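You operate a simulated robot arm through the tools that you are given. There is no shell and no other tool. Be economical: measure what you need, move in short steps, check, and stop when the job is done.

Carry out the task below with a simulated robot arm. There is one attempt and no reset: what you move stays moved.

TASK
Knead the dough smooth and roll it out to the blue ring with the hand roller.
Fine: set the glass dome aside and stand the roller back. Set down upright: hand roller.
Where things are to end (x, y in the base frame): glass dome within 0.06 m of [0.09, -0.66].
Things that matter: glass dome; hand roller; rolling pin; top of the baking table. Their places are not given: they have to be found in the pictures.

It is judged by the outcome, as a careful person would: the job done as asked, and still so three seconds after it is handed in. It fails if anything else is knocked over, pushed out of place, dropped, spilled or broken.

THE ROBOT
A 6-joint arm with a two-finger parallel gripper, fixed in place. Base frame: the origin is at the foot of the arm, x ahead of it, y to its left, z up. Readings come in m, degrees, newtons and seconds.
With the tool pointing down near the work surface it reaches from about 0.32 to 0.7 m from the base axis. Its first joint turns from -166.0 to 166.0 degrees. Payload 4.1 kg.
Tool frame: the origin (TCP) lies between the finger pads and is the grasp point; the fingertips stand 0.023 m ahead of it; z points along the fingers, y is the line along which they close. Largest opening 0.094 m; finger width 0.038, thickness 0.01; the body of the gripper, 0.054 by 0.096 m, starts 0.039 m behind the TCP.
Orientation is that of the tool frame in the base frame, as a unit quaternion [x, y, z, w]. With the fingers straight down and closing along the base's y, the tool's x points along the base's -x, its y along +y and its z along -z.

THE INTERFACE
- The arm moves only by the tool send_rows. Its argument "plan" is a list of rows, each an object of numbers (a shift or turn left out is 0, a gripper value left out holds the last): "x", "y", "z": the shift along the tool's x, y, z in m; "wx", "wy", "wz": the turn, a rotation vector about the tool's x, y, z in degrees; "grip": the closure in counts, from 0 (fully open) to 255 (shut). In form: [{"x": .., "y": .., "z": .., "wx": .., "wy": .., "wz": .., "grip": ..}, ...]. A call has 1 to 10 rows; each row is the pose to reach, as a shift and turn from the pose commanded when the call began, along the tool's axes at that moment. Rows are played at 5 a second. More than 0.05 m and 8.6 degrees between two rows, or a gripper value outside its range, and nothing of the call is played. Where a pose cannot be reached the arm comes as near as it can. A force on the tool above 40 N (or 10 N above the force at the start of the call, whichever is more), or a blocked arm, ends the call early, and 0.2 s more pass. Each finger travels about 0.045 m/s and halts on what it meets, pressing with about 37 N; the grip force reading is that of the motor and also rises with nothing between the fingers. The clock runs only during rows and for 0.2 s after the last one: add rows that repeat a pose to give the fingers time. The reply holds the time, the measured pose of the TCP, the force on the tool along the base axes, the opening and the grip force, in the units named above and with some noise, with the torque about the TCP (base axes, N m) and any sound that the robot's microphone picked up, and new pictures: "show" is both (left out), scene, wrist or none.
- Cameras (640 x 400 px; columns grow to the right, rows downward): "scene" is fixed at [0.4011, -0.4998, 1.6671]; the picture's right is [0.42, 0.91, 0.00], its down [0.83, -0.38, -0.40] and it looks along [-0.36, 0.17, -0.92] (base axes); focal length 260 px, centre (320, 200). "wrist" rides on the gripper at [0.086, 0.016, -0.074] in the tool frame; the picture's right is [-0.18, 0.98, 0.00], its down [-0.58, -0.11, -0.81] and it looks along [-0.79, -0.15, 0.59] (tool axes); focal length 243 px, centre (320, 200).
- slide_trunk(by): slides the trunk up (or, below 0, down) by that many m; the arm rides with it, the base frame stays. It gives what a move gives, with no picture.
- probe_pixels(camera, pixels): for up to 12 pixels [column, row] of the newest picture of that camera ("zoom" is the newest enlarged one), the place [x, y, z] in the base frame of the surface seen there, good to about 0.003 m. No time passes.
- inspect(camera, box): a new picture of the part [left, top, right, bottom] of that camera's present view, enlarged. No time passes.
- job_done(): hands the job in; it is judged then, once.

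Keep the steps short. Do not move on a guess: measure, check each grasp and each placing, and mend mistakes. In all there are 80 turns and 200 pictures (those below and enlarged ones count). Leave the gripper open and the arm clear of the work at the hand-in unless told otherwise, and finish with a single line.

The tools are called after "Call:" as a command line: name --argument value ..., lists and objects as JSON in quotes. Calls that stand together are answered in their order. send_rows: Moves the arm, as the interface text tells. Its arguments: {"type":"object","properties":{"plan":{"type":"array","items":{"type":"object","properties":{"x":{"type":"number"},"y":{"type":"number"},"z":{"type":"number"},"wx":{"type":"number"},"wy":{"type":"number"},"wz":{"type":"number"},"grip":{"type":"number"}}}},"show":{"type":"string","enum":["both","scene","wrist","none"]}},"required":["plan"]} The other tools are called the same way: slide_trunk (by) slides the trunk up or down; probe_pixels (camera, pixels) gives the place of the surface under pixels of a picture; inspect (camera, box) takes an enlarged picture of a part of a camera's view; job_done () hands the job in.

At the start:

```text
clock: 0.0
ee_pos: [0.1759, -0.2384, 1.3414]
orientation: [0.0, 1.0, 0.0, 0.0]
ft_force: [-0.4, -0.3, 0.2]
torque: [-0.01, -0.02, 0.01]
gripper_width: 0.0942
grasp_force: 0.1
trunk travel left (down, up): [-0.525, 0.065]
```

scene: 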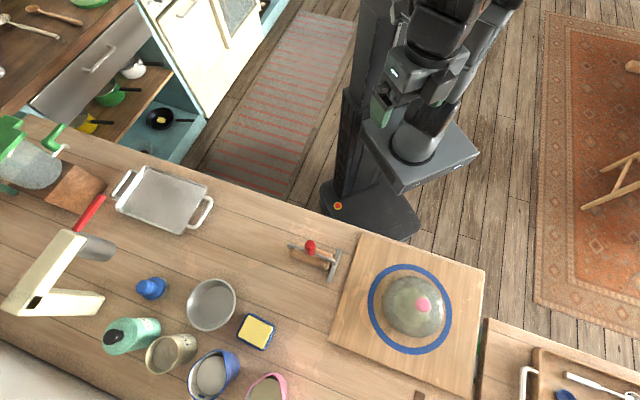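
wrist: 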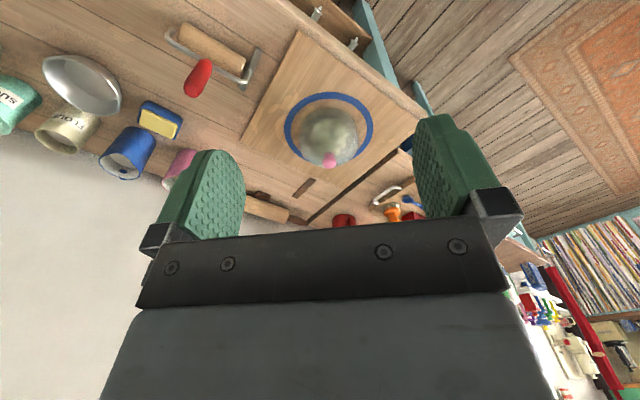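

I see the board with blue ring and dome near (412,306) and the hand roller near (318,258) in the scene picture. I'll enlarge and measure these first.

Call:
inspect --camera "scene" --box '[270, 220, 510, 370]'

Call:
probe_pixels --camera "scene" --pixels '[[423, 304], [400, 290], [358, 236], [484, 270], [332, 336], [472, 395], [310, 246], [335, 265], [300, 300], [372, 300], [450, 310], [420, 395]]'

Call:
inspect --camera "scene" --box '[380, 300, 640, 400]'

Call:
inspect --camera "wrist" --box '[150, 0, 470, 230]'

```text
2.67 times, centred on (390, 295) of scene
```

zoom: 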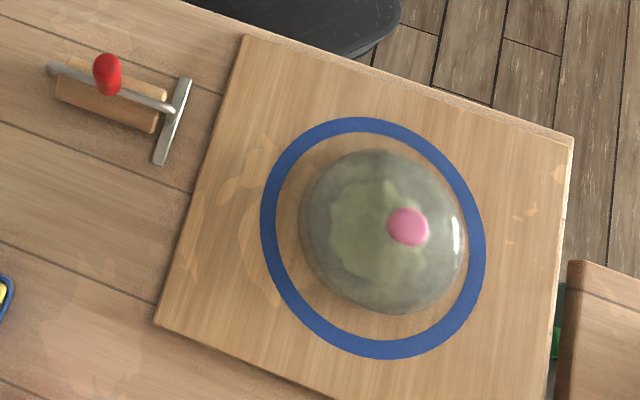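

```text
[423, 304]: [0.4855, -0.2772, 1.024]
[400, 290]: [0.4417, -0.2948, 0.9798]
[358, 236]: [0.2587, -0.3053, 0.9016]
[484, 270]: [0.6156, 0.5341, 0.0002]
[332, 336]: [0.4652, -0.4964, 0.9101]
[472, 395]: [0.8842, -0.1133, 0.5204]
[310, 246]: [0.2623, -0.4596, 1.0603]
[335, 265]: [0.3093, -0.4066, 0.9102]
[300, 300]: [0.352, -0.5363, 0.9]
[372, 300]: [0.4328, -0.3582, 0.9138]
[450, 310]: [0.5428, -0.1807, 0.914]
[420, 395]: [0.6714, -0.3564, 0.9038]
```

```text
2.46 times, centred on (510, 350) of scene
```

zoom: 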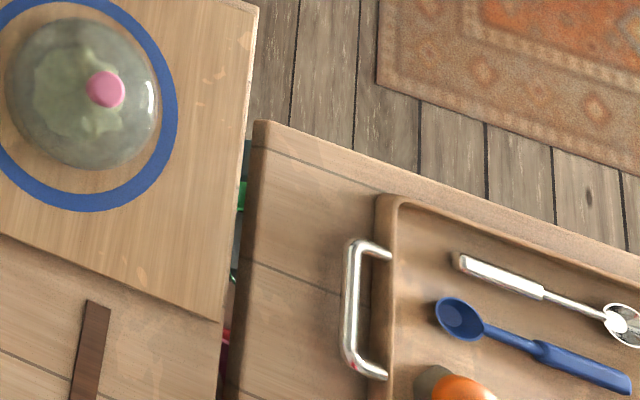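

```text
1.74 times, centred on (310, 115) of wrist
```

zoom: 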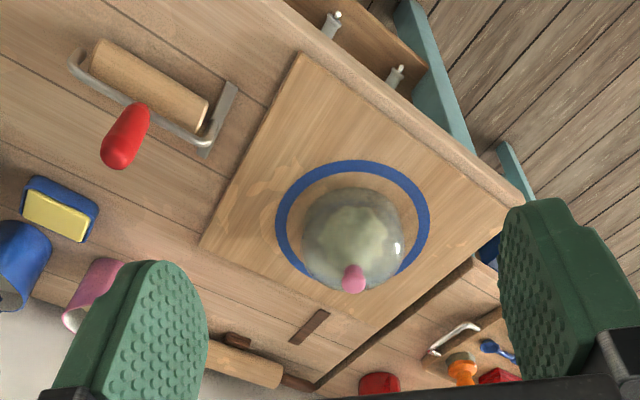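

Table top is about 0.900, board top 0.914. Next I measure the dome, ring, roller and the space around the dome's target (about pixel (229,236)).

Call:
inspect --camera "scene" --box '[270, 225, 350, 290]'

Call:
inspect --camera "wrist" --box '[140, 10, 280, 110]'

Call:
inspect --camera "scene" --box '[100, 150, 300, 400]'

Call:
probe_pixels --camera "scene" --pixels '[[229, 236], [210, 208], [182, 232], [236, 300], [211, 280], [383, 300], [443, 310], [415, 277], [408, 336], [409, 265], [415, 353], [417, 304]]'

```text
6.15 times, centred on (310, 258) of scene
```

zoom: 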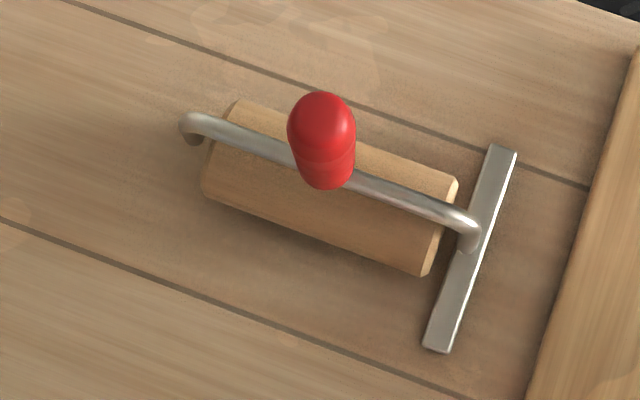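

```text
4.00 times, centred on (210, 60) of wrist
```

zoom: 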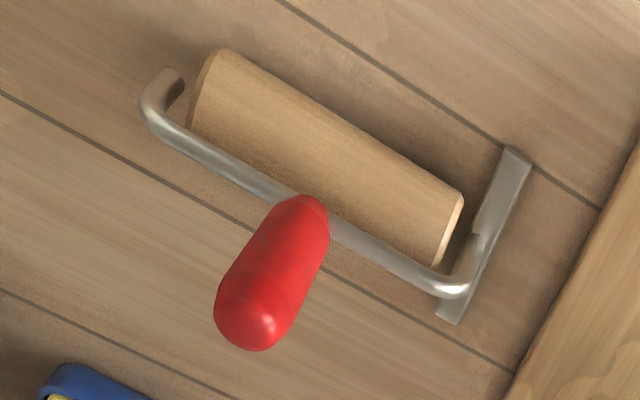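

```text
1.60 times, centred on (200, 275) of scene
```

zoom: 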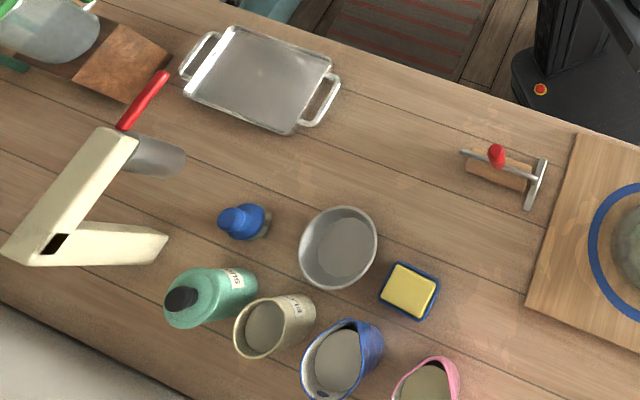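

```text
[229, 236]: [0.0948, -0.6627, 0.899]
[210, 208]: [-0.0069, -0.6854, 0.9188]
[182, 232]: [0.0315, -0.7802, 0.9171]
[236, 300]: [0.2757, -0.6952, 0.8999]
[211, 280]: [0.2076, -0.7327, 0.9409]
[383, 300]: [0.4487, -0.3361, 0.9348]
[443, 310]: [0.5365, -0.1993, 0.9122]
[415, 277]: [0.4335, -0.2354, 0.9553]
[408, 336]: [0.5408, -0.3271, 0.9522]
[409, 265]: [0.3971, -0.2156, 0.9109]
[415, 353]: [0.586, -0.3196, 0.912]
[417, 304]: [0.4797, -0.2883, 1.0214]
```

Ring centre ≈ (0.490, -0.269), dome knob ≈ (0.483,-0.279, top 1.024), roller handle top ≈ 1.06. The dome's target spot is free. I move to hover above the knob at z≈1.15.

Call:
send_rows --plan '[{"x": -0.034, "y": -0.0045, "z": 0.021, "grip": 0}, {"x": -0.068, "y": -0.009, "z": 0.042}, {"x": -0.102, "y": -0.0135, "z": 0.063}, {"x": -0.136, "y": -0.018, "z": 0.084}, {"x": -0.17, "y": -0.0225, "z": 0.105}, {"x": -0.204, "y": -0.027, "z": 0.126}, {"x": -0.238, "y": -0.0315, "z": 0.147}, {"x": -0.272, "y": -0.036, "z": 0.168}, {"x": -0.307, "y": -0.041, "z": 0.19}, {"x": -0.307, "y": -0.041, "z": 0.19}]'

```text
clock: 2.2
ee_pos: [0.4852, -0.2812, 1.1506]
orientation: [0.0, 1.0, 0.0, 0.001]
ft_force: [-0.3, -0.5, 0.0]
torque: [-0.03, -0.01, 0.01]
gripper_width: 0.0941
grasp_force: 0.1
trunk travel left (down, up): [-0.525, 0.065]
```

scene: 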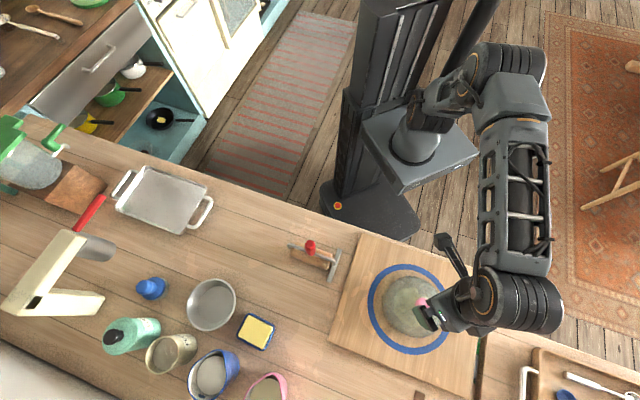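
wrist: 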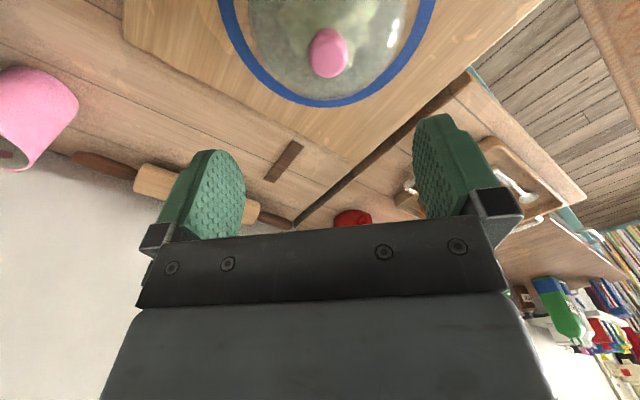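

Hovering. I enlarge the knob in the wrist view and probe it to get centre and neck height.

Call:
inspect --camera "wrist" --box '[230, 0, 430, 110]'

Call:
probe_pixels --camera "wrist" --pixels '[[312, 53], [344, 53], [328, 75], [328, 55], [328, 30], [328, 22], [310, 36], [345, 36], [328, 82], [328, 96], [328, 42]]'

```text
3.20 times, centred on (330, 55) of wrist
```

zoom: 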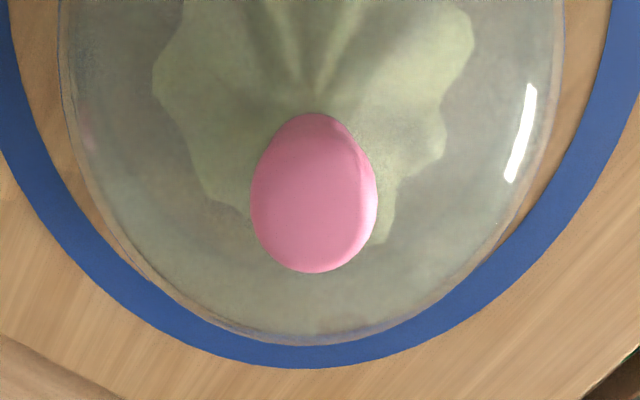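

```text
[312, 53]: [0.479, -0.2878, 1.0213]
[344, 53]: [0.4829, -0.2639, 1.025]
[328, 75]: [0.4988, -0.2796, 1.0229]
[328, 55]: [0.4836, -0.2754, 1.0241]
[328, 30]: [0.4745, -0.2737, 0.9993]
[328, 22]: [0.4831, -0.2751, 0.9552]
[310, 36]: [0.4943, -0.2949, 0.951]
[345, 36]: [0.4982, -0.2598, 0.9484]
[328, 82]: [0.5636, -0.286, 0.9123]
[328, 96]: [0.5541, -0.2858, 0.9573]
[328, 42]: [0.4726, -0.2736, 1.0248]
```

Knob: centre ≈ (0.485,-0.276), from z≈0.998 to 1.024, 25 mm wide. I lower to TCP z≈1.026 (tips ≈1.003, above the glass) and close gently.

Call:
send_rows --plan '[{"y": 0.002, "z": 0.035}, {"y": 0.004, "z": 0.07}, {"y": 0.005, "z": 0.1}, {"y": 0.005, "z": 0.115}, {"y": 0.005, "z": 0.1245}, {"y": 0.005, "z": 0.1245}]' --show "wrist"

Call:
send_rows --plan '[{"grip": 90}, {"grip": 150}, {"grip": 200}, {"grip": 230}, {"grip": 230}, {"grip": 230}, {"grip": 230}]'

```text
clock: 3.6
ee_pos: [0.4837, -0.2767, 1.0271]
orientation: [0.0, 1.0, 0.001, 0.0]
ft_force: [0.8, 0.2, -0.4]
torque: [-0.03, -0.01, -0.01]
gripper_width: 0.0939
grasp_force: 0.1
trunk travel left (down, up): [-0.525, 0.065]
```

wrist: 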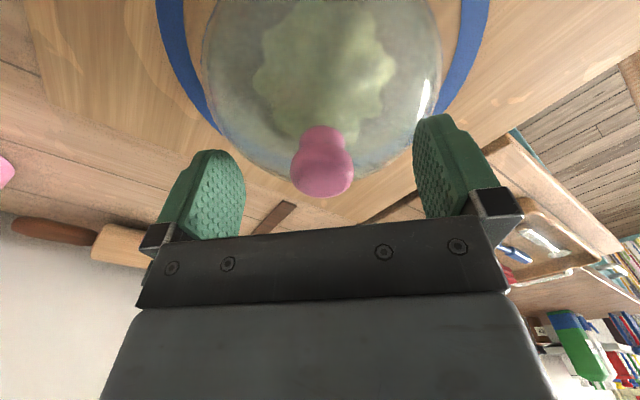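

```text
clock: 5.2
ee_pos: [0.4829, -0.2774, 1.0274]
orientation: [0.0, 1.0, -0.001, 0.0]
ft_force: [0.4, -0.4, 0.9]
torque: [0.0, -0.02, 0.1]
gripper_width: 0.0309
grasp_force: 37.1
trunk travel left (down, up): [-0.525, 0.065]
```

scene: 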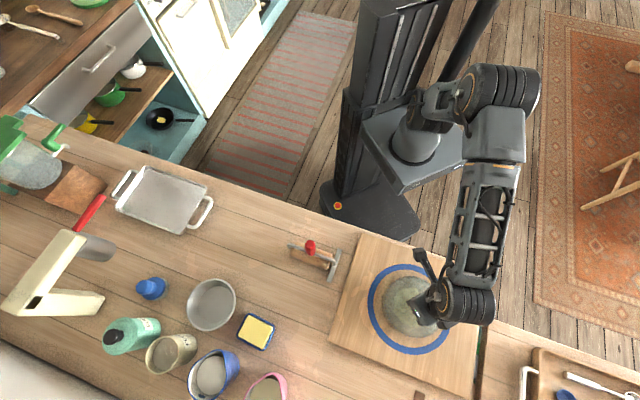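
wrist: 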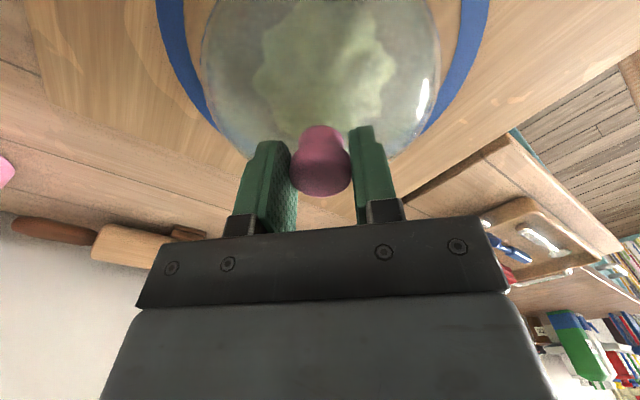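

Knob gripped (31 mm). I lift straight up, slowly first, and check that the dome comes along.

Call:
send_rows --plan '[{"z": -0.01}, {"z": -0.03}, {"z": -0.06}, {"z": -0.1}, {"z": -0.14}, {"z": -0.18}, {"z": -0.2}, {"z": -0.2}]'

```text
clock: 7.0
ee_pos: [0.4862, -0.2762, 1.2258]
orientation: [0.0, 1.0, 0.001, -0.001]
ft_force: [0.0, -0.7, -2.6]
torque: [0.0, 0.02, 0.01]
gripper_width: 0.0309
grasp_force: 37.1
trunk travel left (down, up): [-0.525, 0.065]
```

scene: 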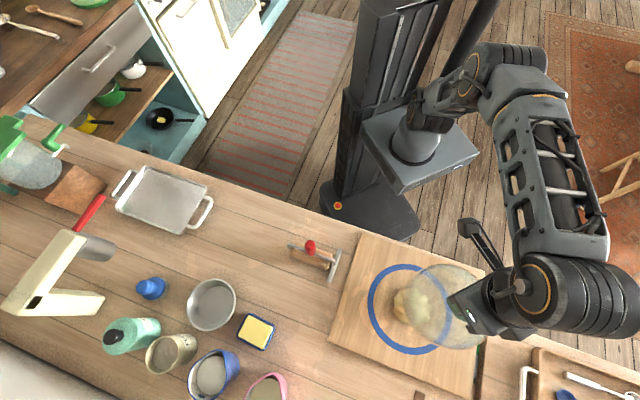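
wrist: 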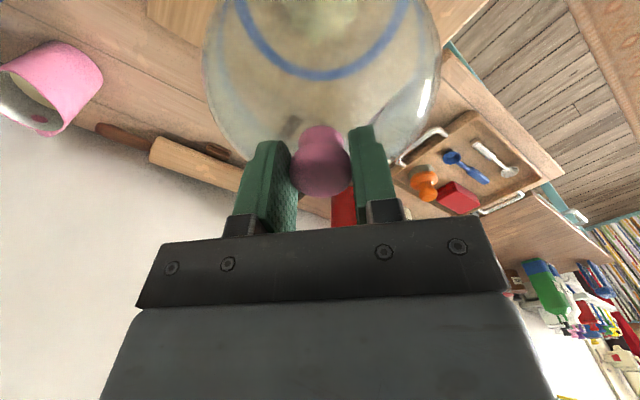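

The dome (≈0.27 kg) is up and the dough stays put. I carry it over at z≈1.226, first half of the way.

Call:
send_rows --plan '[{"x": 0.02, "y": -0.02}, {"x": 0.05, "y": -0.0485}, {"x": 0.08, "y": -0.0775}, {"x": 0.11, "y": -0.1065}, {"x": 0.14, "y": -0.1355}, {"x": 0.17, "y": -0.165}, {"x": 0.2, "y": -0.194}, {"x": 0.23, "y": -0.223}]' --show "none"

Call:
send_rows --plan '[{"x": 0.03, "y": -0.029}, {"x": 0.06, "y": -0.058}, {"x": 0.09, "y": -0.087}, {"x": 0.12, "y": -0.116}, {"x": 0.15, "y": -0.145}, {"x": 0.166, "y": -0.161}, {"x": 0.166, "y": -0.161}]'

```text
clock: 8.8
ee_pos: [0.2529, -0.5016, 1.2272]
orientation: [0.0, 1.0, 0.001, 0.0]
ft_force: [-0.3, -0.1, -2.4]
torque: [0.0, 0.01, 0.05]
gripper_width: 0.0311
grasp_force: 36.5
trunk travel left (down, up): [-0.525, 0.065]
```

```text
clock: 10.4
ee_pos: [0.1057, -0.5858, 1.2044]
orientation: [0.0, 1.0, 0.001, 0.001]
ft_force: [0.7, 0.1, -2.6]
torque: [0.02, 0.03, 0.0]
gripper_width: 0.0311
grasp_force: 36.5
out of reach, approached as far as the arm can: row 3, 4, 5, 6, 7
trunk travel left (down, up): [-0.525, 0.065]
```

scene: 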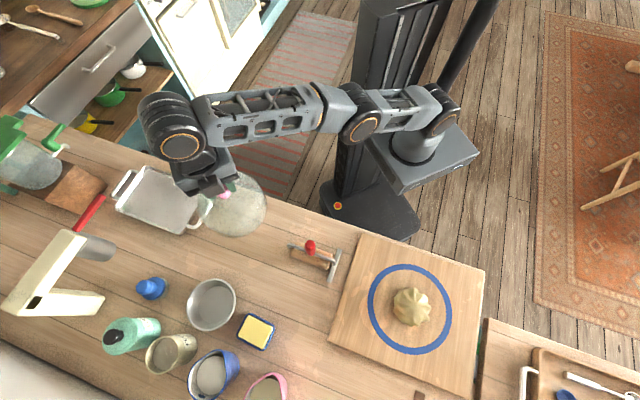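
wrist: 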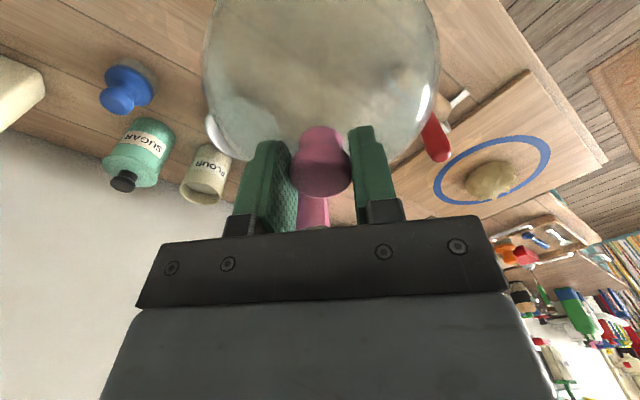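

The dome is safe in the air, but the arm runs out of reach here. I probe shoulder and wrist heights to see whether the trunk should go up or down.

Call:
probe_pixels --camera "scene" --pixels '[[420, 145], [440, 105], [405, 105], [362, 127], [265, 110], [180, 147], [150, 110], [212, 170], [455, 120]]'

```text
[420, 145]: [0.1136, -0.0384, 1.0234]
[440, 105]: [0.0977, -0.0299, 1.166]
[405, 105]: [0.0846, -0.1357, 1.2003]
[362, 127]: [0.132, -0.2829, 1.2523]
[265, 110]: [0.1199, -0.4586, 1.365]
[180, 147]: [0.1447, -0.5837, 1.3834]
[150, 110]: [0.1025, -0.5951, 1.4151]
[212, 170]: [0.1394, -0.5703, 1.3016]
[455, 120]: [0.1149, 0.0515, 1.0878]
```

Shoulder ≈1.13 m, wrist ≈1.38 m: going lower gains reach. I lower by 0.11 here (dome bottom ≈0.98, over clear table) and read where it ends up.

Call:
send_rows --plan '[{"z": 0.02}, {"z": 0.05}, {"z": 0.08}, {"z": 0.11}, {"z": 0.11}, {"z": 0.11}]'

```text
clock: 11.8
ee_pos: [0.1072, -0.5885, 1.0933]
orientation: [0.0, 1.0, 0.0, 0.0]
ft_force: [0.6, -0.6, -2.5]
torque: [-0.02, 0.01, 0.0]
gripper_width: 0.0309
grasp_force: 36.9
trunk travel left (down, up): [-0.525, 0.065]
```

scene: 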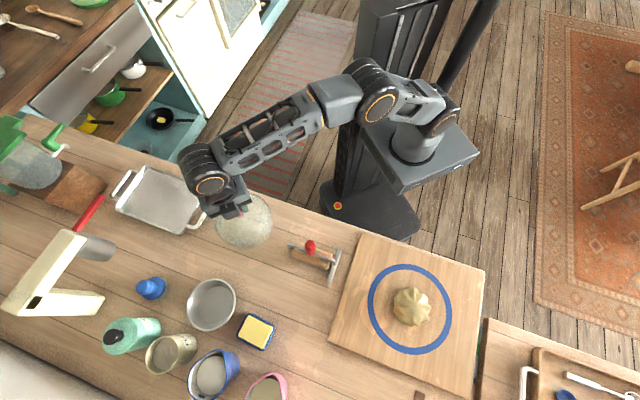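
wrist: 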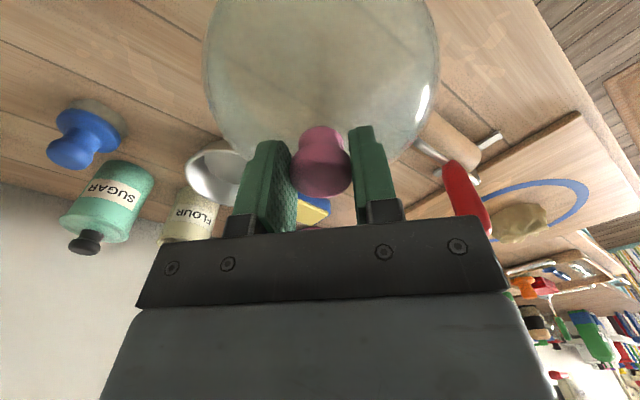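

The commanded pose follows the reached one. Now out to (0.095,-0.655) while lowering to ≈1.04 (dome bottom ≈0.926).

Call:
send_rows --plan '[{"x": 0.005, "y": -0.025, "z": 0.02}, {"x": 0.01, "y": -0.05, "z": 0.04}, {"x": 0.012, "y": -0.067, "z": 0.053}, {"x": 0.012, "y": -0.067, "z": 0.053}]'

```text
clock: 12.8
ee_pos: [0.0927, -0.6397, 1.0397]
orientation: [0.0, 1.0, 0.001, 0.0]
ft_force: [-0.5, -0.8, -2.4]
torque: [0.0, 0.01, 0.02]
gripper_width: 0.0305
grasp_force: 37.4
out of reach, approached as far as the arm can: row 3, 4
trunk travel left (down, up): [-0.525, 0.065]
```

scene: 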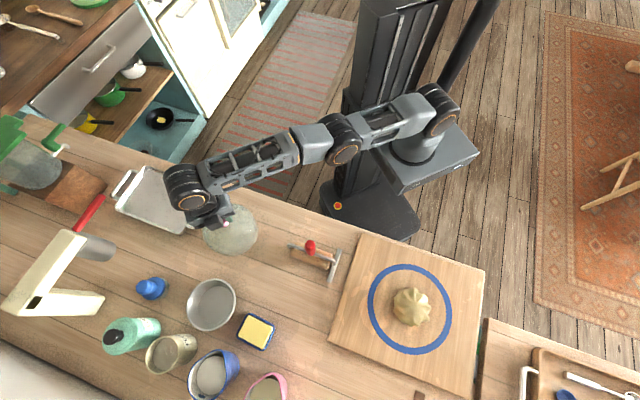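
wrist: 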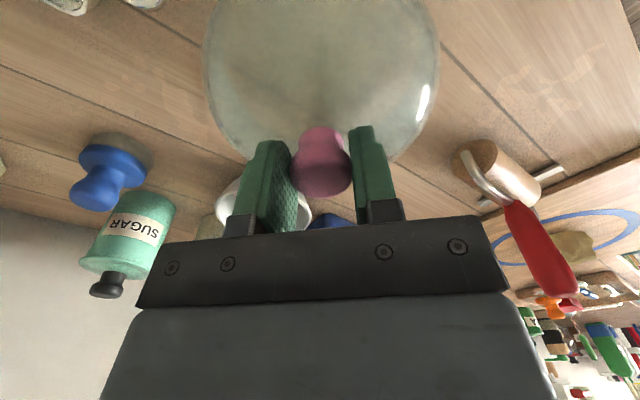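

At y=-0.640; already within tolerance. I lower another 0.02 with a bit more outward, then down to TCP ≈1.0145, just touching (contact expected ≈1.013).

Call:
send_rows --plan '[{"z": 0.01}, {"y": -0.007, "z": 0.018}, {"y": -0.01, "z": 0.021}, {"y": -0.01, "z": 0.0235}, {"y": -0.01, "z": 0.0255}, {"y": -0.01, "z": 0.0255}]'

```text
clock: 14.2
ee_pos: [0.0939, -0.6442, 1.0153]
orientation: [0.0, 1.0, -0.002, 0.001]
ft_force: [-1.5, -0.8, 6.7]
torque: [0.29, -0.15, 0.08]
gripper_width: 0.0307
grasp_force: 37.5
out of reach, approached as far as the arm can: row 2, 3, 4, 5, 6
trunk travel left (down, up): [-0.525, 0.065]
```

scene: 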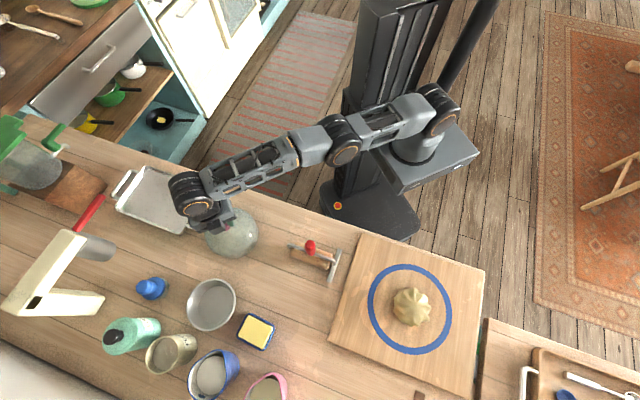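
wrist: 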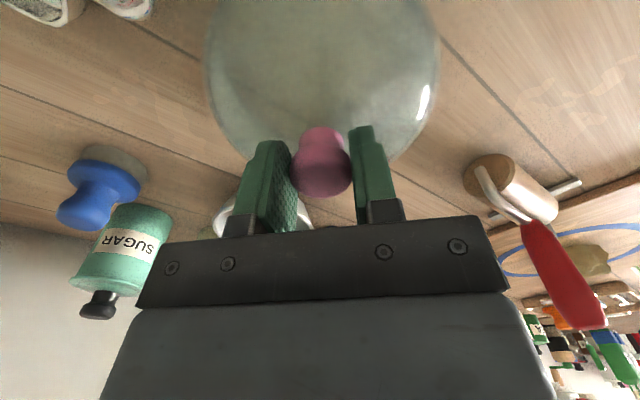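

Contact felt (+9 N) at z=1.015: the dome rests at ≈(0.094,-0.644), 0.017 m from the target. I open the fingers and rise.

Call:
send_rows --plan '[{"grip": 150}, {"grip": 60}, {"grip": 0}, {"grip": 0}, {"grip": 0}, {"grip": 0}]' --show "none"

Call:
send_rows --plan '[{"z": -0.02}, {"z": -0.05}, {"z": -0.085, "y": 0.01}, {"z": -0.12, "y": 0.03}, {"z": -0.15, "y": 0.06}, {"z": -0.18, "y": 0.09}, {"z": -0.2, "y": 0.13}]'

```text
clock: 15.6
ee_pos: [0.094, -0.6453, 1.0133]
orientation: [0.0, 1.0, 0.001, 0.0]
ft_force: [-0.1, -0.1, 0.3]
torque: [-0.03, 0.0, 0.0]
gripper_width: 0.0941
grasp_force: 0.1
trunk travel left (down, up): [-0.525, 0.065]
```

```text
clock: 17.2
ee_pos: [0.1003, -0.5757, 1.2215]
orientation: [-0.001, 1.0, 0.0, 0.0]
ft_force: [-0.1, 0.1, 0.3]
torque: [-0.04, 0.0, -0.01]
gripper_width: 0.0943
grasp_force: 0.1
out of reach, approached as far as the arm can: row 1, 2, 3, 4, 5, 6, 7
trunk travel left (down, up): [-0.525, 0.065]
```

scene: 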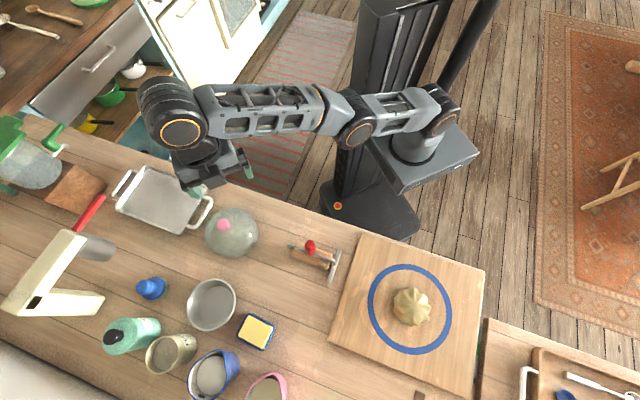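
wrist: 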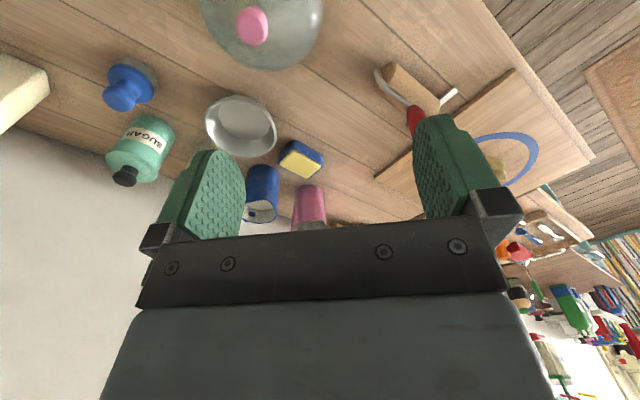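

Dome is released and standing. I probe its knob and the dough's shape.

Call:
probe_pixels --camera "scene" --pixels '[[223, 225], [240, 250], [412, 305], [395, 305], [428, 308], [410, 291], [413, 324], [404, 297], [420, 316]]'

Call:
inspect --camera "scene" --box '[360, 255, 460, 360]'

```text
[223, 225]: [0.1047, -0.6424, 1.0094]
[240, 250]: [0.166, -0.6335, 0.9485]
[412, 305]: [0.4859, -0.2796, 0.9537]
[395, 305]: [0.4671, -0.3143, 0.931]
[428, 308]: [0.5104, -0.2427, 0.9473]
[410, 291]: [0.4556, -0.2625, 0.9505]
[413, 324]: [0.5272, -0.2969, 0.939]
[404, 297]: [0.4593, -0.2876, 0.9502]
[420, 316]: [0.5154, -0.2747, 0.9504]
```

```text
3.81 times, centred on (410, 308) of scene
```

zoom: 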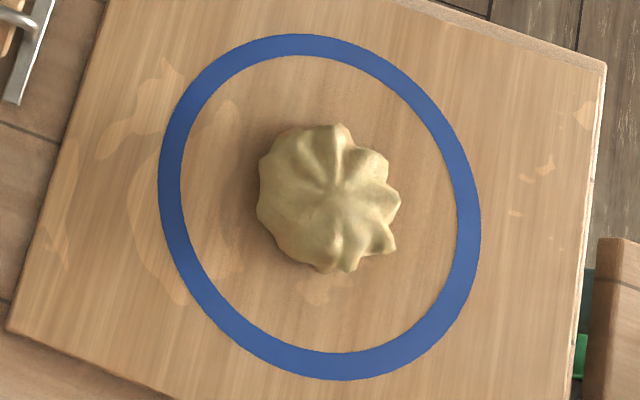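

Dome at ≈(0.10,-0.643) standing. Dough: centre ≈(0.488,-0.277), top 0.954, radius ≈0.043, lumpy. I go back over it with the fingers shut.

Call:
send_rows --plan '[{"x": -0.035, "y": 0.027, "grip": 255}, {"x": -0.07, "y": 0.054}, {"x": -0.105, "y": 0.081}, {"x": -0.14, "y": 0.108}, {"x": -0.175, "y": 0.135}, {"x": -0.21, "y": 0.162}, {"x": -0.245, "y": 0.189}, {"x": -0.28, "y": 0.216}, {"x": -0.315, "y": 0.243}, {"x": -0.35, "y": 0.27}]' --show "none"

Call:
send_rows --plan '[{"x": -0.018, "y": 0.014, "z": 0.03}, {"x": -0.038, "y": 0.028, "z": 0.07}, {"x": -0.038, "y": 0.028, "z": 0.11}, {"x": -0.038, "y": 0.028, "z": 0.15}, {"x": -0.038, "y": 0.028, "z": 0.19}, {"x": -0.038, "y": 0.028, "z": 0.22}, {"x": -0.038, "y": 0.028, "z": 0.22}]'

```text
clock: 19.4
ee_pos: [0.4482, -0.3057, 1.2196]
orientation: [0.001, 1.0, 0.0, -0.001]
ft_force: [0.8, -0.7, 0.2]
torque: [-0.05, 0.0, 0.03]
gripper_width: 0.0
grasp_force: 36.6
trunk travel left (down, up): [-0.525, 0.065]
```

```text
clock: 21.0
ee_pos: [0.4865, -0.2807, 0.9994]
orientation: [0.0, 1.0, 0.0, 0.0]
ft_force: [0.1, 0.1, -1.7]
torque: [-0.01, -0.03, 0.01]
gripper_width: 0.0003
grasp_force: 37.6
trunk travel left (down, up): [-0.525, 0.065]
```

scene: 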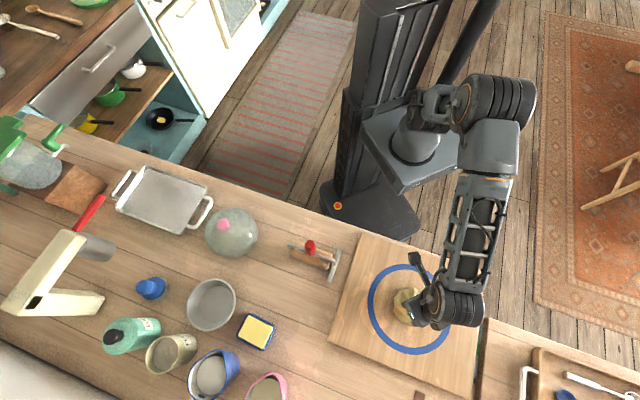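
wrist: 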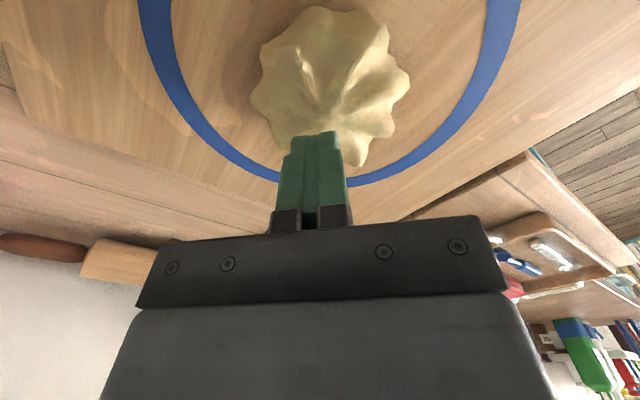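

Fingertips at ≈0.976, centred over the dough. First trial press: down to tips ≈0.936 and back, watching the force and dough.

Call:
send_rows --plan '[{"z": 0.015, "y": 0.003}, {"z": 0.025, "y": 0.003}, {"z": 0.033, "y": 0.003}, {"z": 0.04, "y": 0.003}]' --show "none"

Call:
send_rows --plan '[{"z": -0.03}, {"z": -0.05}]'

```text
clock: 21.8
ee_pos: [0.488, -0.2785, 0.9751]
orientation: [0.0, 1.0, -0.004, 0.005]
ft_force: [-0.9, 0.1, 2.8]
torque: [0.03, 0.02, -0.01]
gripper_width: 0.0
grasp_force: 37.0
trunk travel left (down, up): [-0.525, 0.065]
stopped in row 3: the force on the tool passed its limit at 49 N (the readings are from after the stop); the commanded pose is now the measured one
```

```text
clock: 22.4
ee_pos: [0.4887, -0.2772, 1.0235]
orientation: [0.0, 1.0, -0.003, 0.004]
ft_force: [0.3, 0.5, 0.6]
torque: [-0.02, -0.02, -0.01]
gripper_width: 0.0
grasp_force: 36.4
trunk travel left (down, up): [-0.525, 0.065]
```

scene: 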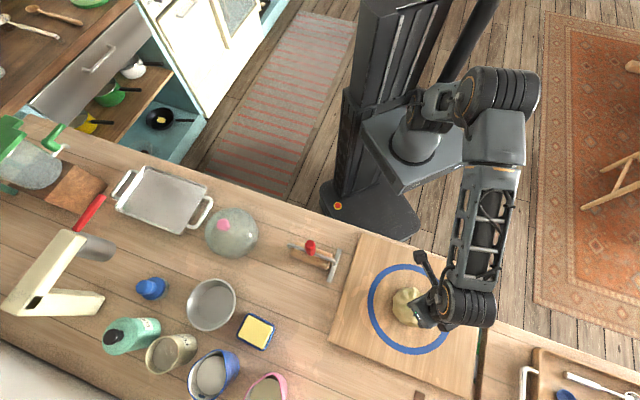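
wrist: 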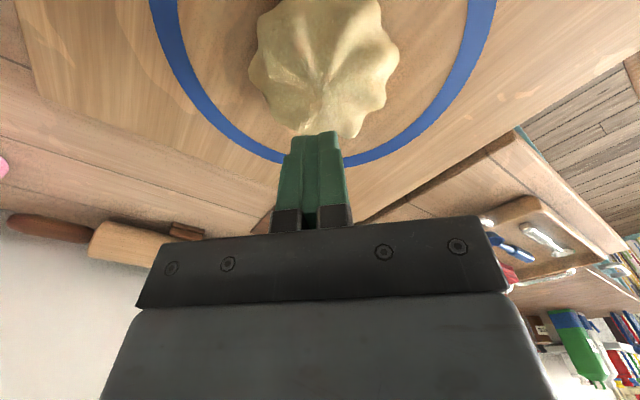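

The dough resists stiffly at tips ≈0.95. I look closely for a change.

Call:
inspect --camera "wrist" --box '[220, 0, 430, 150]'

Call:
probe_pixels --camera "wrist" --pixels '[[324, 30], [324, 60], [324, 90], [324, 120], [290, 60], [360, 60], [270, 60], [385, 60]]'

```text
2.67 times, centred on (325, 75) of wrist
```

zoom: 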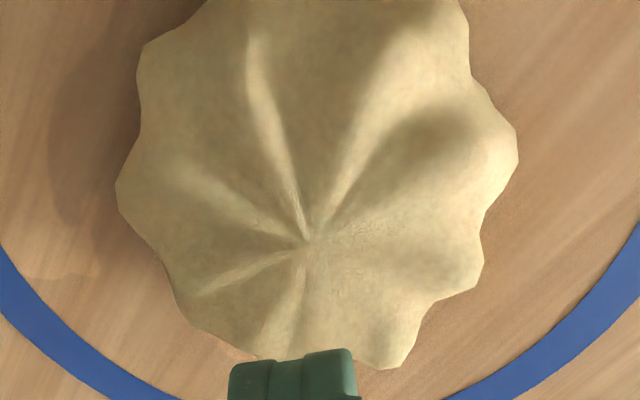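

```text
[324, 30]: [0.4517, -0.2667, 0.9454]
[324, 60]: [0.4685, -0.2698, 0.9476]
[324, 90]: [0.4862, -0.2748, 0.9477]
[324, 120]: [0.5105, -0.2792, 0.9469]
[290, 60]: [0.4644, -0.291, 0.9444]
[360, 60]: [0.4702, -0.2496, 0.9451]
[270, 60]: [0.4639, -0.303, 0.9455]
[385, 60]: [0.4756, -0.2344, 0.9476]
```

The press works: the top fell from 0.954 to 0.948 and the folds got shallower. I continue with several presses, shallow enough to stay under the force limit.

Call:
send_rows --plan '[{"z": 0.045}, {"z": 0.054}, {"z": 0.056}, {"z": 0.035}, {"z": 0.053}, {"z": 0.057}, {"z": 0.035}, {"z": 0.054}, {"z": 0.058}, {"z": 0.03}]' --show "wrist"

```text
clock: 24.4
ee_pos: [0.4879, -0.2782, 0.9752]
orientation: [-0.001, 1.0, -0.006, 0.009]
ft_force: [-13.4, 8.8, 21.7]
torque: [0.29, 0.73, -0.11]
gripper_width: 0.0002
grasp_force: 37.3
trunk travel left (down, up): [-0.525, 0.065]
stopped in row 9: the force on the tool passed its limit at 49 N (the readings are from after the stop); the commanded pose is now the measured one
```

wrist: 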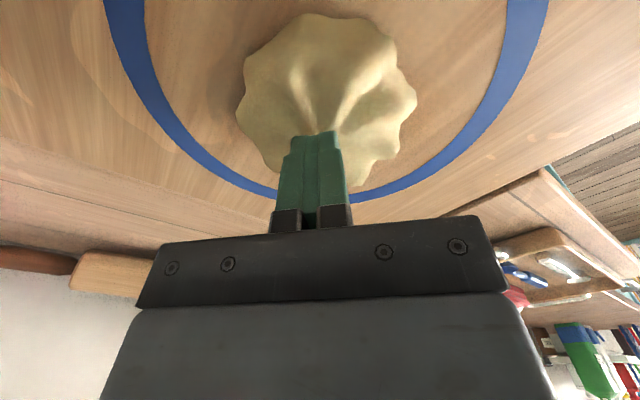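

Contact again at tips ≈0.952. I lift and check the surface.

Call:
send_rows --plan '[{"z": -0.025}, {"z": -0.048}, {"z": -0.048}]' --show "none"

Call:
inspect --camera "wrist" --box '[220, 0, 430, 150]'

Call:
probe_pixels --camera "wrist" --pixels '[[324, 30], [324, 60], [324, 90], [324, 120], [290, 60], [360, 60], [270, 60], [385, 60]]'

```text
clock: 25.2
ee_pos: [0.489, -0.2783, 1.0203]
orientation: [0.001, 1.0, -0.005, 0.008]
ft_force: [-0.8, 0.6, 0.7]
torque: [0.01, 0.02, -0.02]
gripper_width: 0.0003
grasp_force: 36.9
trunk travel left (down, up): [-0.525, 0.065]
```

```text
2.67 times, centred on (325, 75) of wrist
```

zoom: 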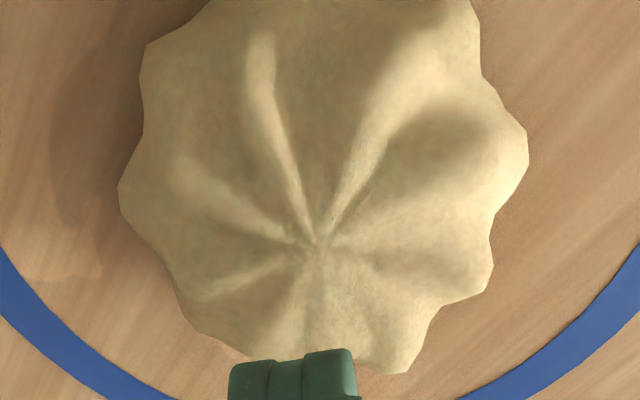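

```text
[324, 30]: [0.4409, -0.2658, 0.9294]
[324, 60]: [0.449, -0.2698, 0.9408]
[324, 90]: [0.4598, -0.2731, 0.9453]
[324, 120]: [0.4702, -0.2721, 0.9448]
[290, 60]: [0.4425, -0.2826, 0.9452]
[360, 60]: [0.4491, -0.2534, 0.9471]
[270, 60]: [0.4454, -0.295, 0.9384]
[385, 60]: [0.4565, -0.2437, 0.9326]
```

Only a small change. I try longer dwelling presses with a firm ≈30 N, then compare again from the same pose.

Call:
send_rows --plan '[{"z": 0.04}, {"z": 0.05}, {"z": 0.0525}, {"z": 0.0525}, {"z": 0.0525}, {"z": 0.0525}, {"z": 0.04}, {"z": 0.0525}, {"z": 0.0525}, {"z": 0.0525}]' --show "none"

Call:
send_rows --plan '[{"z": -0.03}, {"z": -0.05}, {"z": -0.05}]' --show "wrist"

Call:
inspect --camera "wrist" --box '[220, 0, 430, 150]'

```text
clock: 25.9
ee_pos: [0.4902, -0.2781, 0.975]
orientation: [0.0, 1.0, -0.008, 0.012]
ft_force: [-9.8, 7.8, 17.2]
torque: [0.33, 0.55, -0.09]
gripper_width: 0.0
grasp_force: 36.9
trunk travel left (down, up): [-0.525, 0.065]
stopped in row 3: the force on the tool passed its limit at 44 N (the readings are from after the stop); the commanded pose is now the measured one
```

```text
clock: 26.7
ee_pos: [0.493, -0.2814, 1.0225]
orientation: [0.001, 1.0, -0.008, 0.011]
ft_force: [0.2, 0.9, -0.4]
torque: [0.0, 0.02, 0.01]
gripper_width: 0.0003
grasp_force: 37.0
trunk travel left (down, up): [-0.525, 0.065]
```

wrist: 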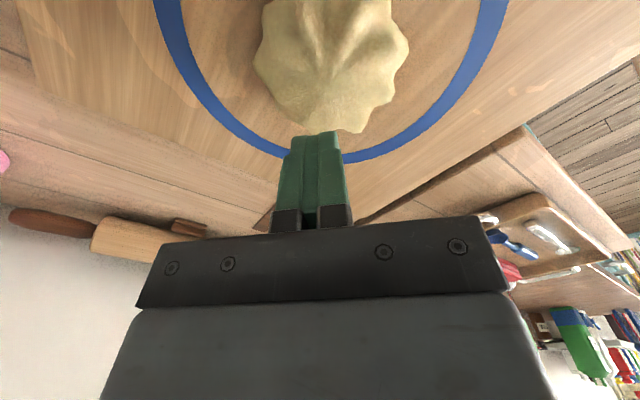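

```text
2.67 times, centred on (325, 75) of wrist
```

zoom: 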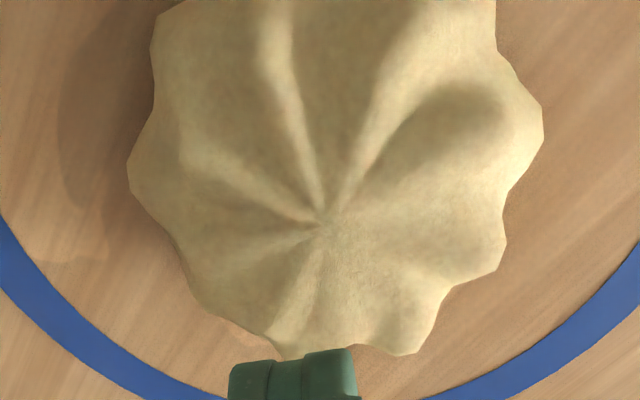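

Folds are a bit softer each time. Probing the heights in the fresh picture.

Call:
probe_pixels --camera "wrist" --pixels '[[324, 10], [324, 40], [324, 70], [324, 100], [290, 50], [360, 60], [300, 80], [345, 80], [254, 60], [408, 50], [340, 131]]'

Call:
inspect --camera "scene" --box '[360, 255, 460, 360]'

```text
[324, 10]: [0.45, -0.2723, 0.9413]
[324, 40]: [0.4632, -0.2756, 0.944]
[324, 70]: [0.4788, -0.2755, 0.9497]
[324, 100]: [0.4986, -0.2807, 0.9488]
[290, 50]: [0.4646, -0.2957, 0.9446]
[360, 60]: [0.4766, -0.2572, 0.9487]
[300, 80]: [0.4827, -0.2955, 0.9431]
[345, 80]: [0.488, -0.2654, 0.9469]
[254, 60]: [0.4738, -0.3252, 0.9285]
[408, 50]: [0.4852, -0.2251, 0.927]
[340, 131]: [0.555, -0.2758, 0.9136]
```

```text
3.81 times, centred on (410, 308) of scene
```

zoom: 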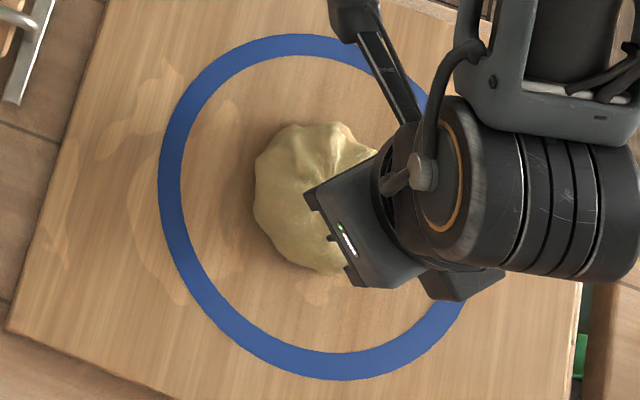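

The dough has widened to ≈0.05 m radius and is smoother. I recentre, straighten the slight tilt, and do several more presses.

Call:
send_rows --plan '[{"x": 0.003, "y": 0.005, "z": 0.03, "wx": -0.9, "wy": 1.26}, {"x": 0.003, "y": 0.005, "z": 0.05, "wx": -0.9, "wy": 1.26}, {"x": 0.003, "y": 0.005, "z": 0.053, "wx": -0.9, "wy": 1.26}, {"x": 0.003, "y": 0.005, "z": 0.035, "wx": -0.9, "wy": 1.26}, {"x": 0.003, "y": 0.005, "z": 0.05, "wx": -0.9, "wy": 1.26}, {"x": 0.003, "y": 0.005, "z": 0.053, "wx": -0.9, "wy": 1.26}, {"x": 0.003, "y": 0.005, "z": 0.035, "wx": -0.9, "wy": 1.26}, {"x": 0.003, "y": 0.005, "z": 0.05, "wx": -0.9, "wy": 1.26}, {"x": 0.003, "y": 0.005, "z": 0.053, "wx": -0.9, "wy": 1.26}, {"x": 0.003, "y": 0.005, "z": 0.02, "wx": -0.9, "wy": 1.26}]' --show "wrist"

Call:
inspect --camera "wrist" --box '[220, 0, 430, 150]'

```text
clock: 28.9
ee_pos: [0.4884, -0.2745, 1.0027]
orientation: [0.0, 1.0, 0.0, 0.0]
ft_force: [0.0, -0.6, 0.5]
torque: [0.01, 0.01, -0.01]
gripper_width: 0.0
grasp_force: 37.1
trunk travel left (down, up): [-0.525, 0.065]
```

wrist: 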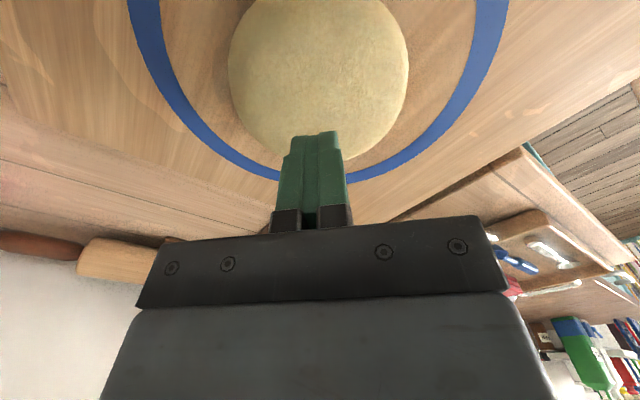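

```text
2.67 times, centred on (325, 75) of wrist
```

zoom: 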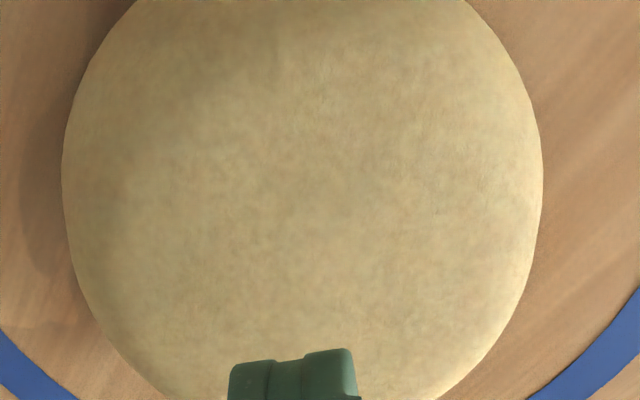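

The dough is now smooth. Next the hand roller: I rise and move the gripper towards it for a measured look, fingers opening.

Call:
send_rows --plan '[{"z": -0.05, "grip": 0}, {"z": -0.1}, {"z": -0.15}, {"x": 0.035, "y": -0.02, "z": -0.17}, {"x": 0.075, "y": -0.04, "z": -0.19}, {"x": 0.115, "y": -0.06, "z": -0.2}, {"x": 0.155, "y": -0.08, "z": -0.2}, {"x": 0.195, "y": -0.1, "z": -0.2}, {"x": 0.235, "y": -0.12, "z": -0.2}, {"x": 0.275, "y": -0.14, "z": -0.2}]'

Call:
inspect --camera "scene" --box '[270, 225, 350, 290]'

Call:
probe_pixels --camera "zoom" --pixels '[[322, 115], [322, 180], [295, 130], [350, 130], [215, 165], [430, 255], [235, 110], [500, 155], [440, 345], [470, 235], [190, 125], [400, 195]]'

```text
clock: 31.1
ee_pos: [0.2141, -0.4172, 1.2008]
orientation: [0.0, 1.0, 0.001, 0.002]
ft_force: [-0.5, 0.4, 0.4]
torque: [0.02, -0.04, 0.02]
gripper_width: 0.0941
grasp_force: 0.0
trunk travel left (down, up): [-0.525, 0.065]
```

scene: 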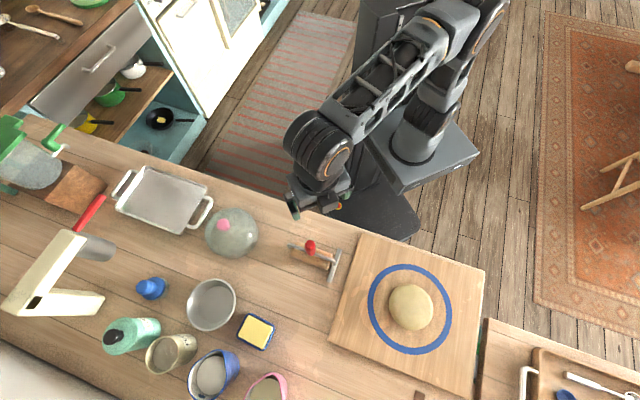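
wrist: 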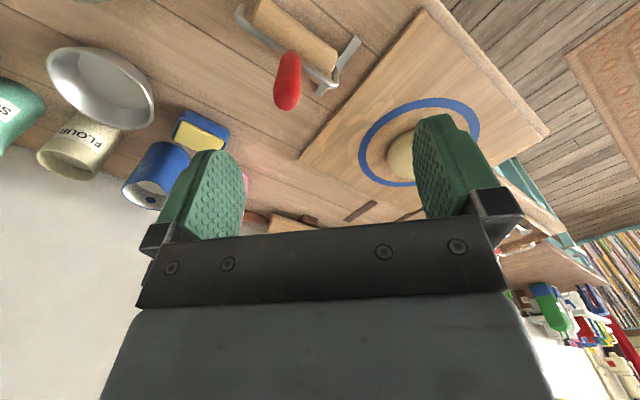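

```text
6.15 times, centred on (310, 258) of scene
```

zoom: 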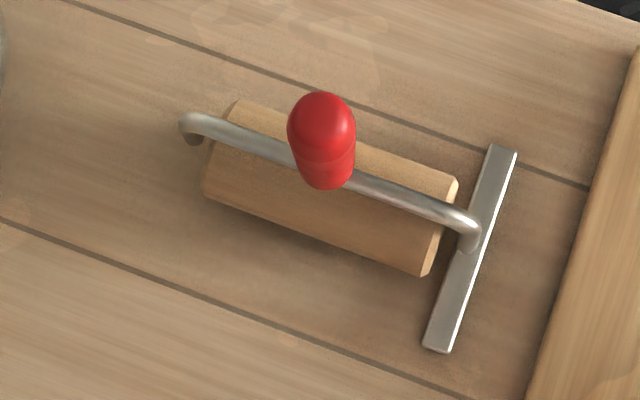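

```text
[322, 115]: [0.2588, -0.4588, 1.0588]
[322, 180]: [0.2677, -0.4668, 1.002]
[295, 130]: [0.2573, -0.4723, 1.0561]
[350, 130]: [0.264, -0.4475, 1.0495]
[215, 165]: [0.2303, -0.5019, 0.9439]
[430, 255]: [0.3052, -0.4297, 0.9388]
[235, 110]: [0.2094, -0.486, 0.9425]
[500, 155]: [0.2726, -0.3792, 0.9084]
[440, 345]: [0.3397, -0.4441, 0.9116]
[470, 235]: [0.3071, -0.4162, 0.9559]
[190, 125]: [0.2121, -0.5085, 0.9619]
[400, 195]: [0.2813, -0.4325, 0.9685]
```

Handle: vertical, axis ≈(0.259,-0.461), ø≈0.026, from ≈0.985 to 1.062; roller axis along (0.71,0.70), foot bar at its end. I raise the trunk for more reach, then turn the tool 45° so it closes across the roller axis, above the handle.

Call:
slide_trunk --by 0.06

Call:
send_rows --plan '[{"wz": -7.5, "x": -0.008, "y": -0.007}, {"wz": -15, "x": -0.015, "y": -0.015}, {"wz": -22.5, "x": -0.022, "y": -0.022}, {"wz": -30, "x": -0.03, "y": -0.03}, {"wz": -37.5, "x": -0.037, "y": -0.037}, {"wz": -45, "x": -0.045, "y": -0.044}, {"wz": -45, "x": -0.045, "y": -0.044, "z": 0.04}, {"wz": -45, "x": -0.045, "y": -0.044, "z": 0.08}, {"wz": -45, "x": -0.045, "y": -0.044, "z": 0.12}, {"wz": -45, "x": -0.045, "y": -0.044, "z": 0.15}]'

```text
clock: 32.1
ee_pos: [0.2155, -0.4161, 1.2597]
orientation: [0.0, 1.0, 0.0, 0.0]
ft_force: [0.8, -0.2, 0.0]
torque: [-0.02, 0.03, 0.0]
gripper_width: 0.0939
grasp_force: 0.0
trunk travel left (down, up): [-0.585, 0.005]
```

```text
clock: 34.3
ee_pos: [0.2595, -0.4618, 1.1092]
orientation: [-0.383, 0.924, -0.002, 0.001]
ft_force: [0.2, 0.0, 1.1]
torque: [0.03, -0.02, 0.01]
gripper_width: 0.0939
grasp_force: 0.1
trunk travel left (down, up): [-0.585, 0.005]
```

scene: 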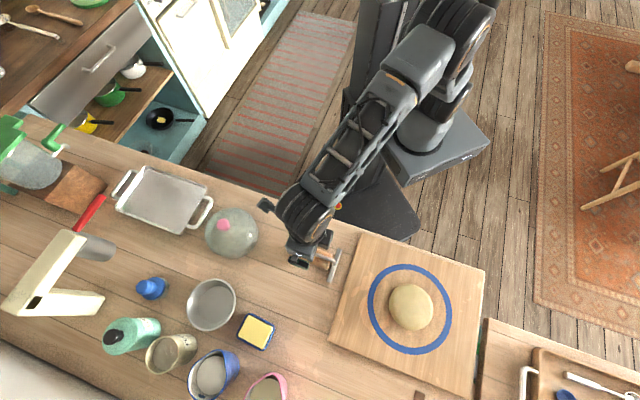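
wrist: 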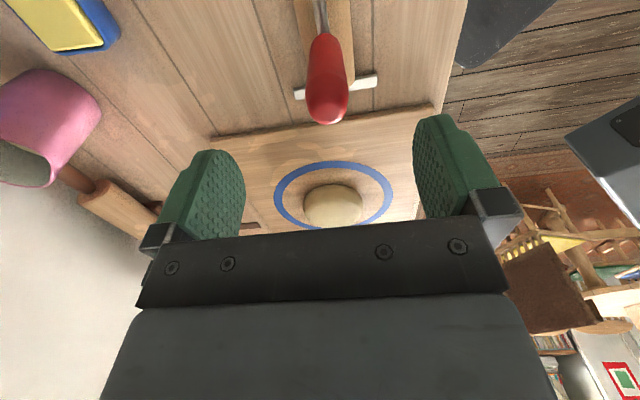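

The handle lies centred between the fingers. I verify its top in the wrist view before lowering.

Call:
probe_pixels --camera "wrist" --pixels '[[327, 100], [327, 118], [310, 95], [345, 95], [327, 60]]'

```text
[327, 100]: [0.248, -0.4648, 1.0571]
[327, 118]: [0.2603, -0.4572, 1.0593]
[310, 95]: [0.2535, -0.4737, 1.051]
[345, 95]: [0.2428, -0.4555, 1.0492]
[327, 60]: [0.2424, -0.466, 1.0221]
```

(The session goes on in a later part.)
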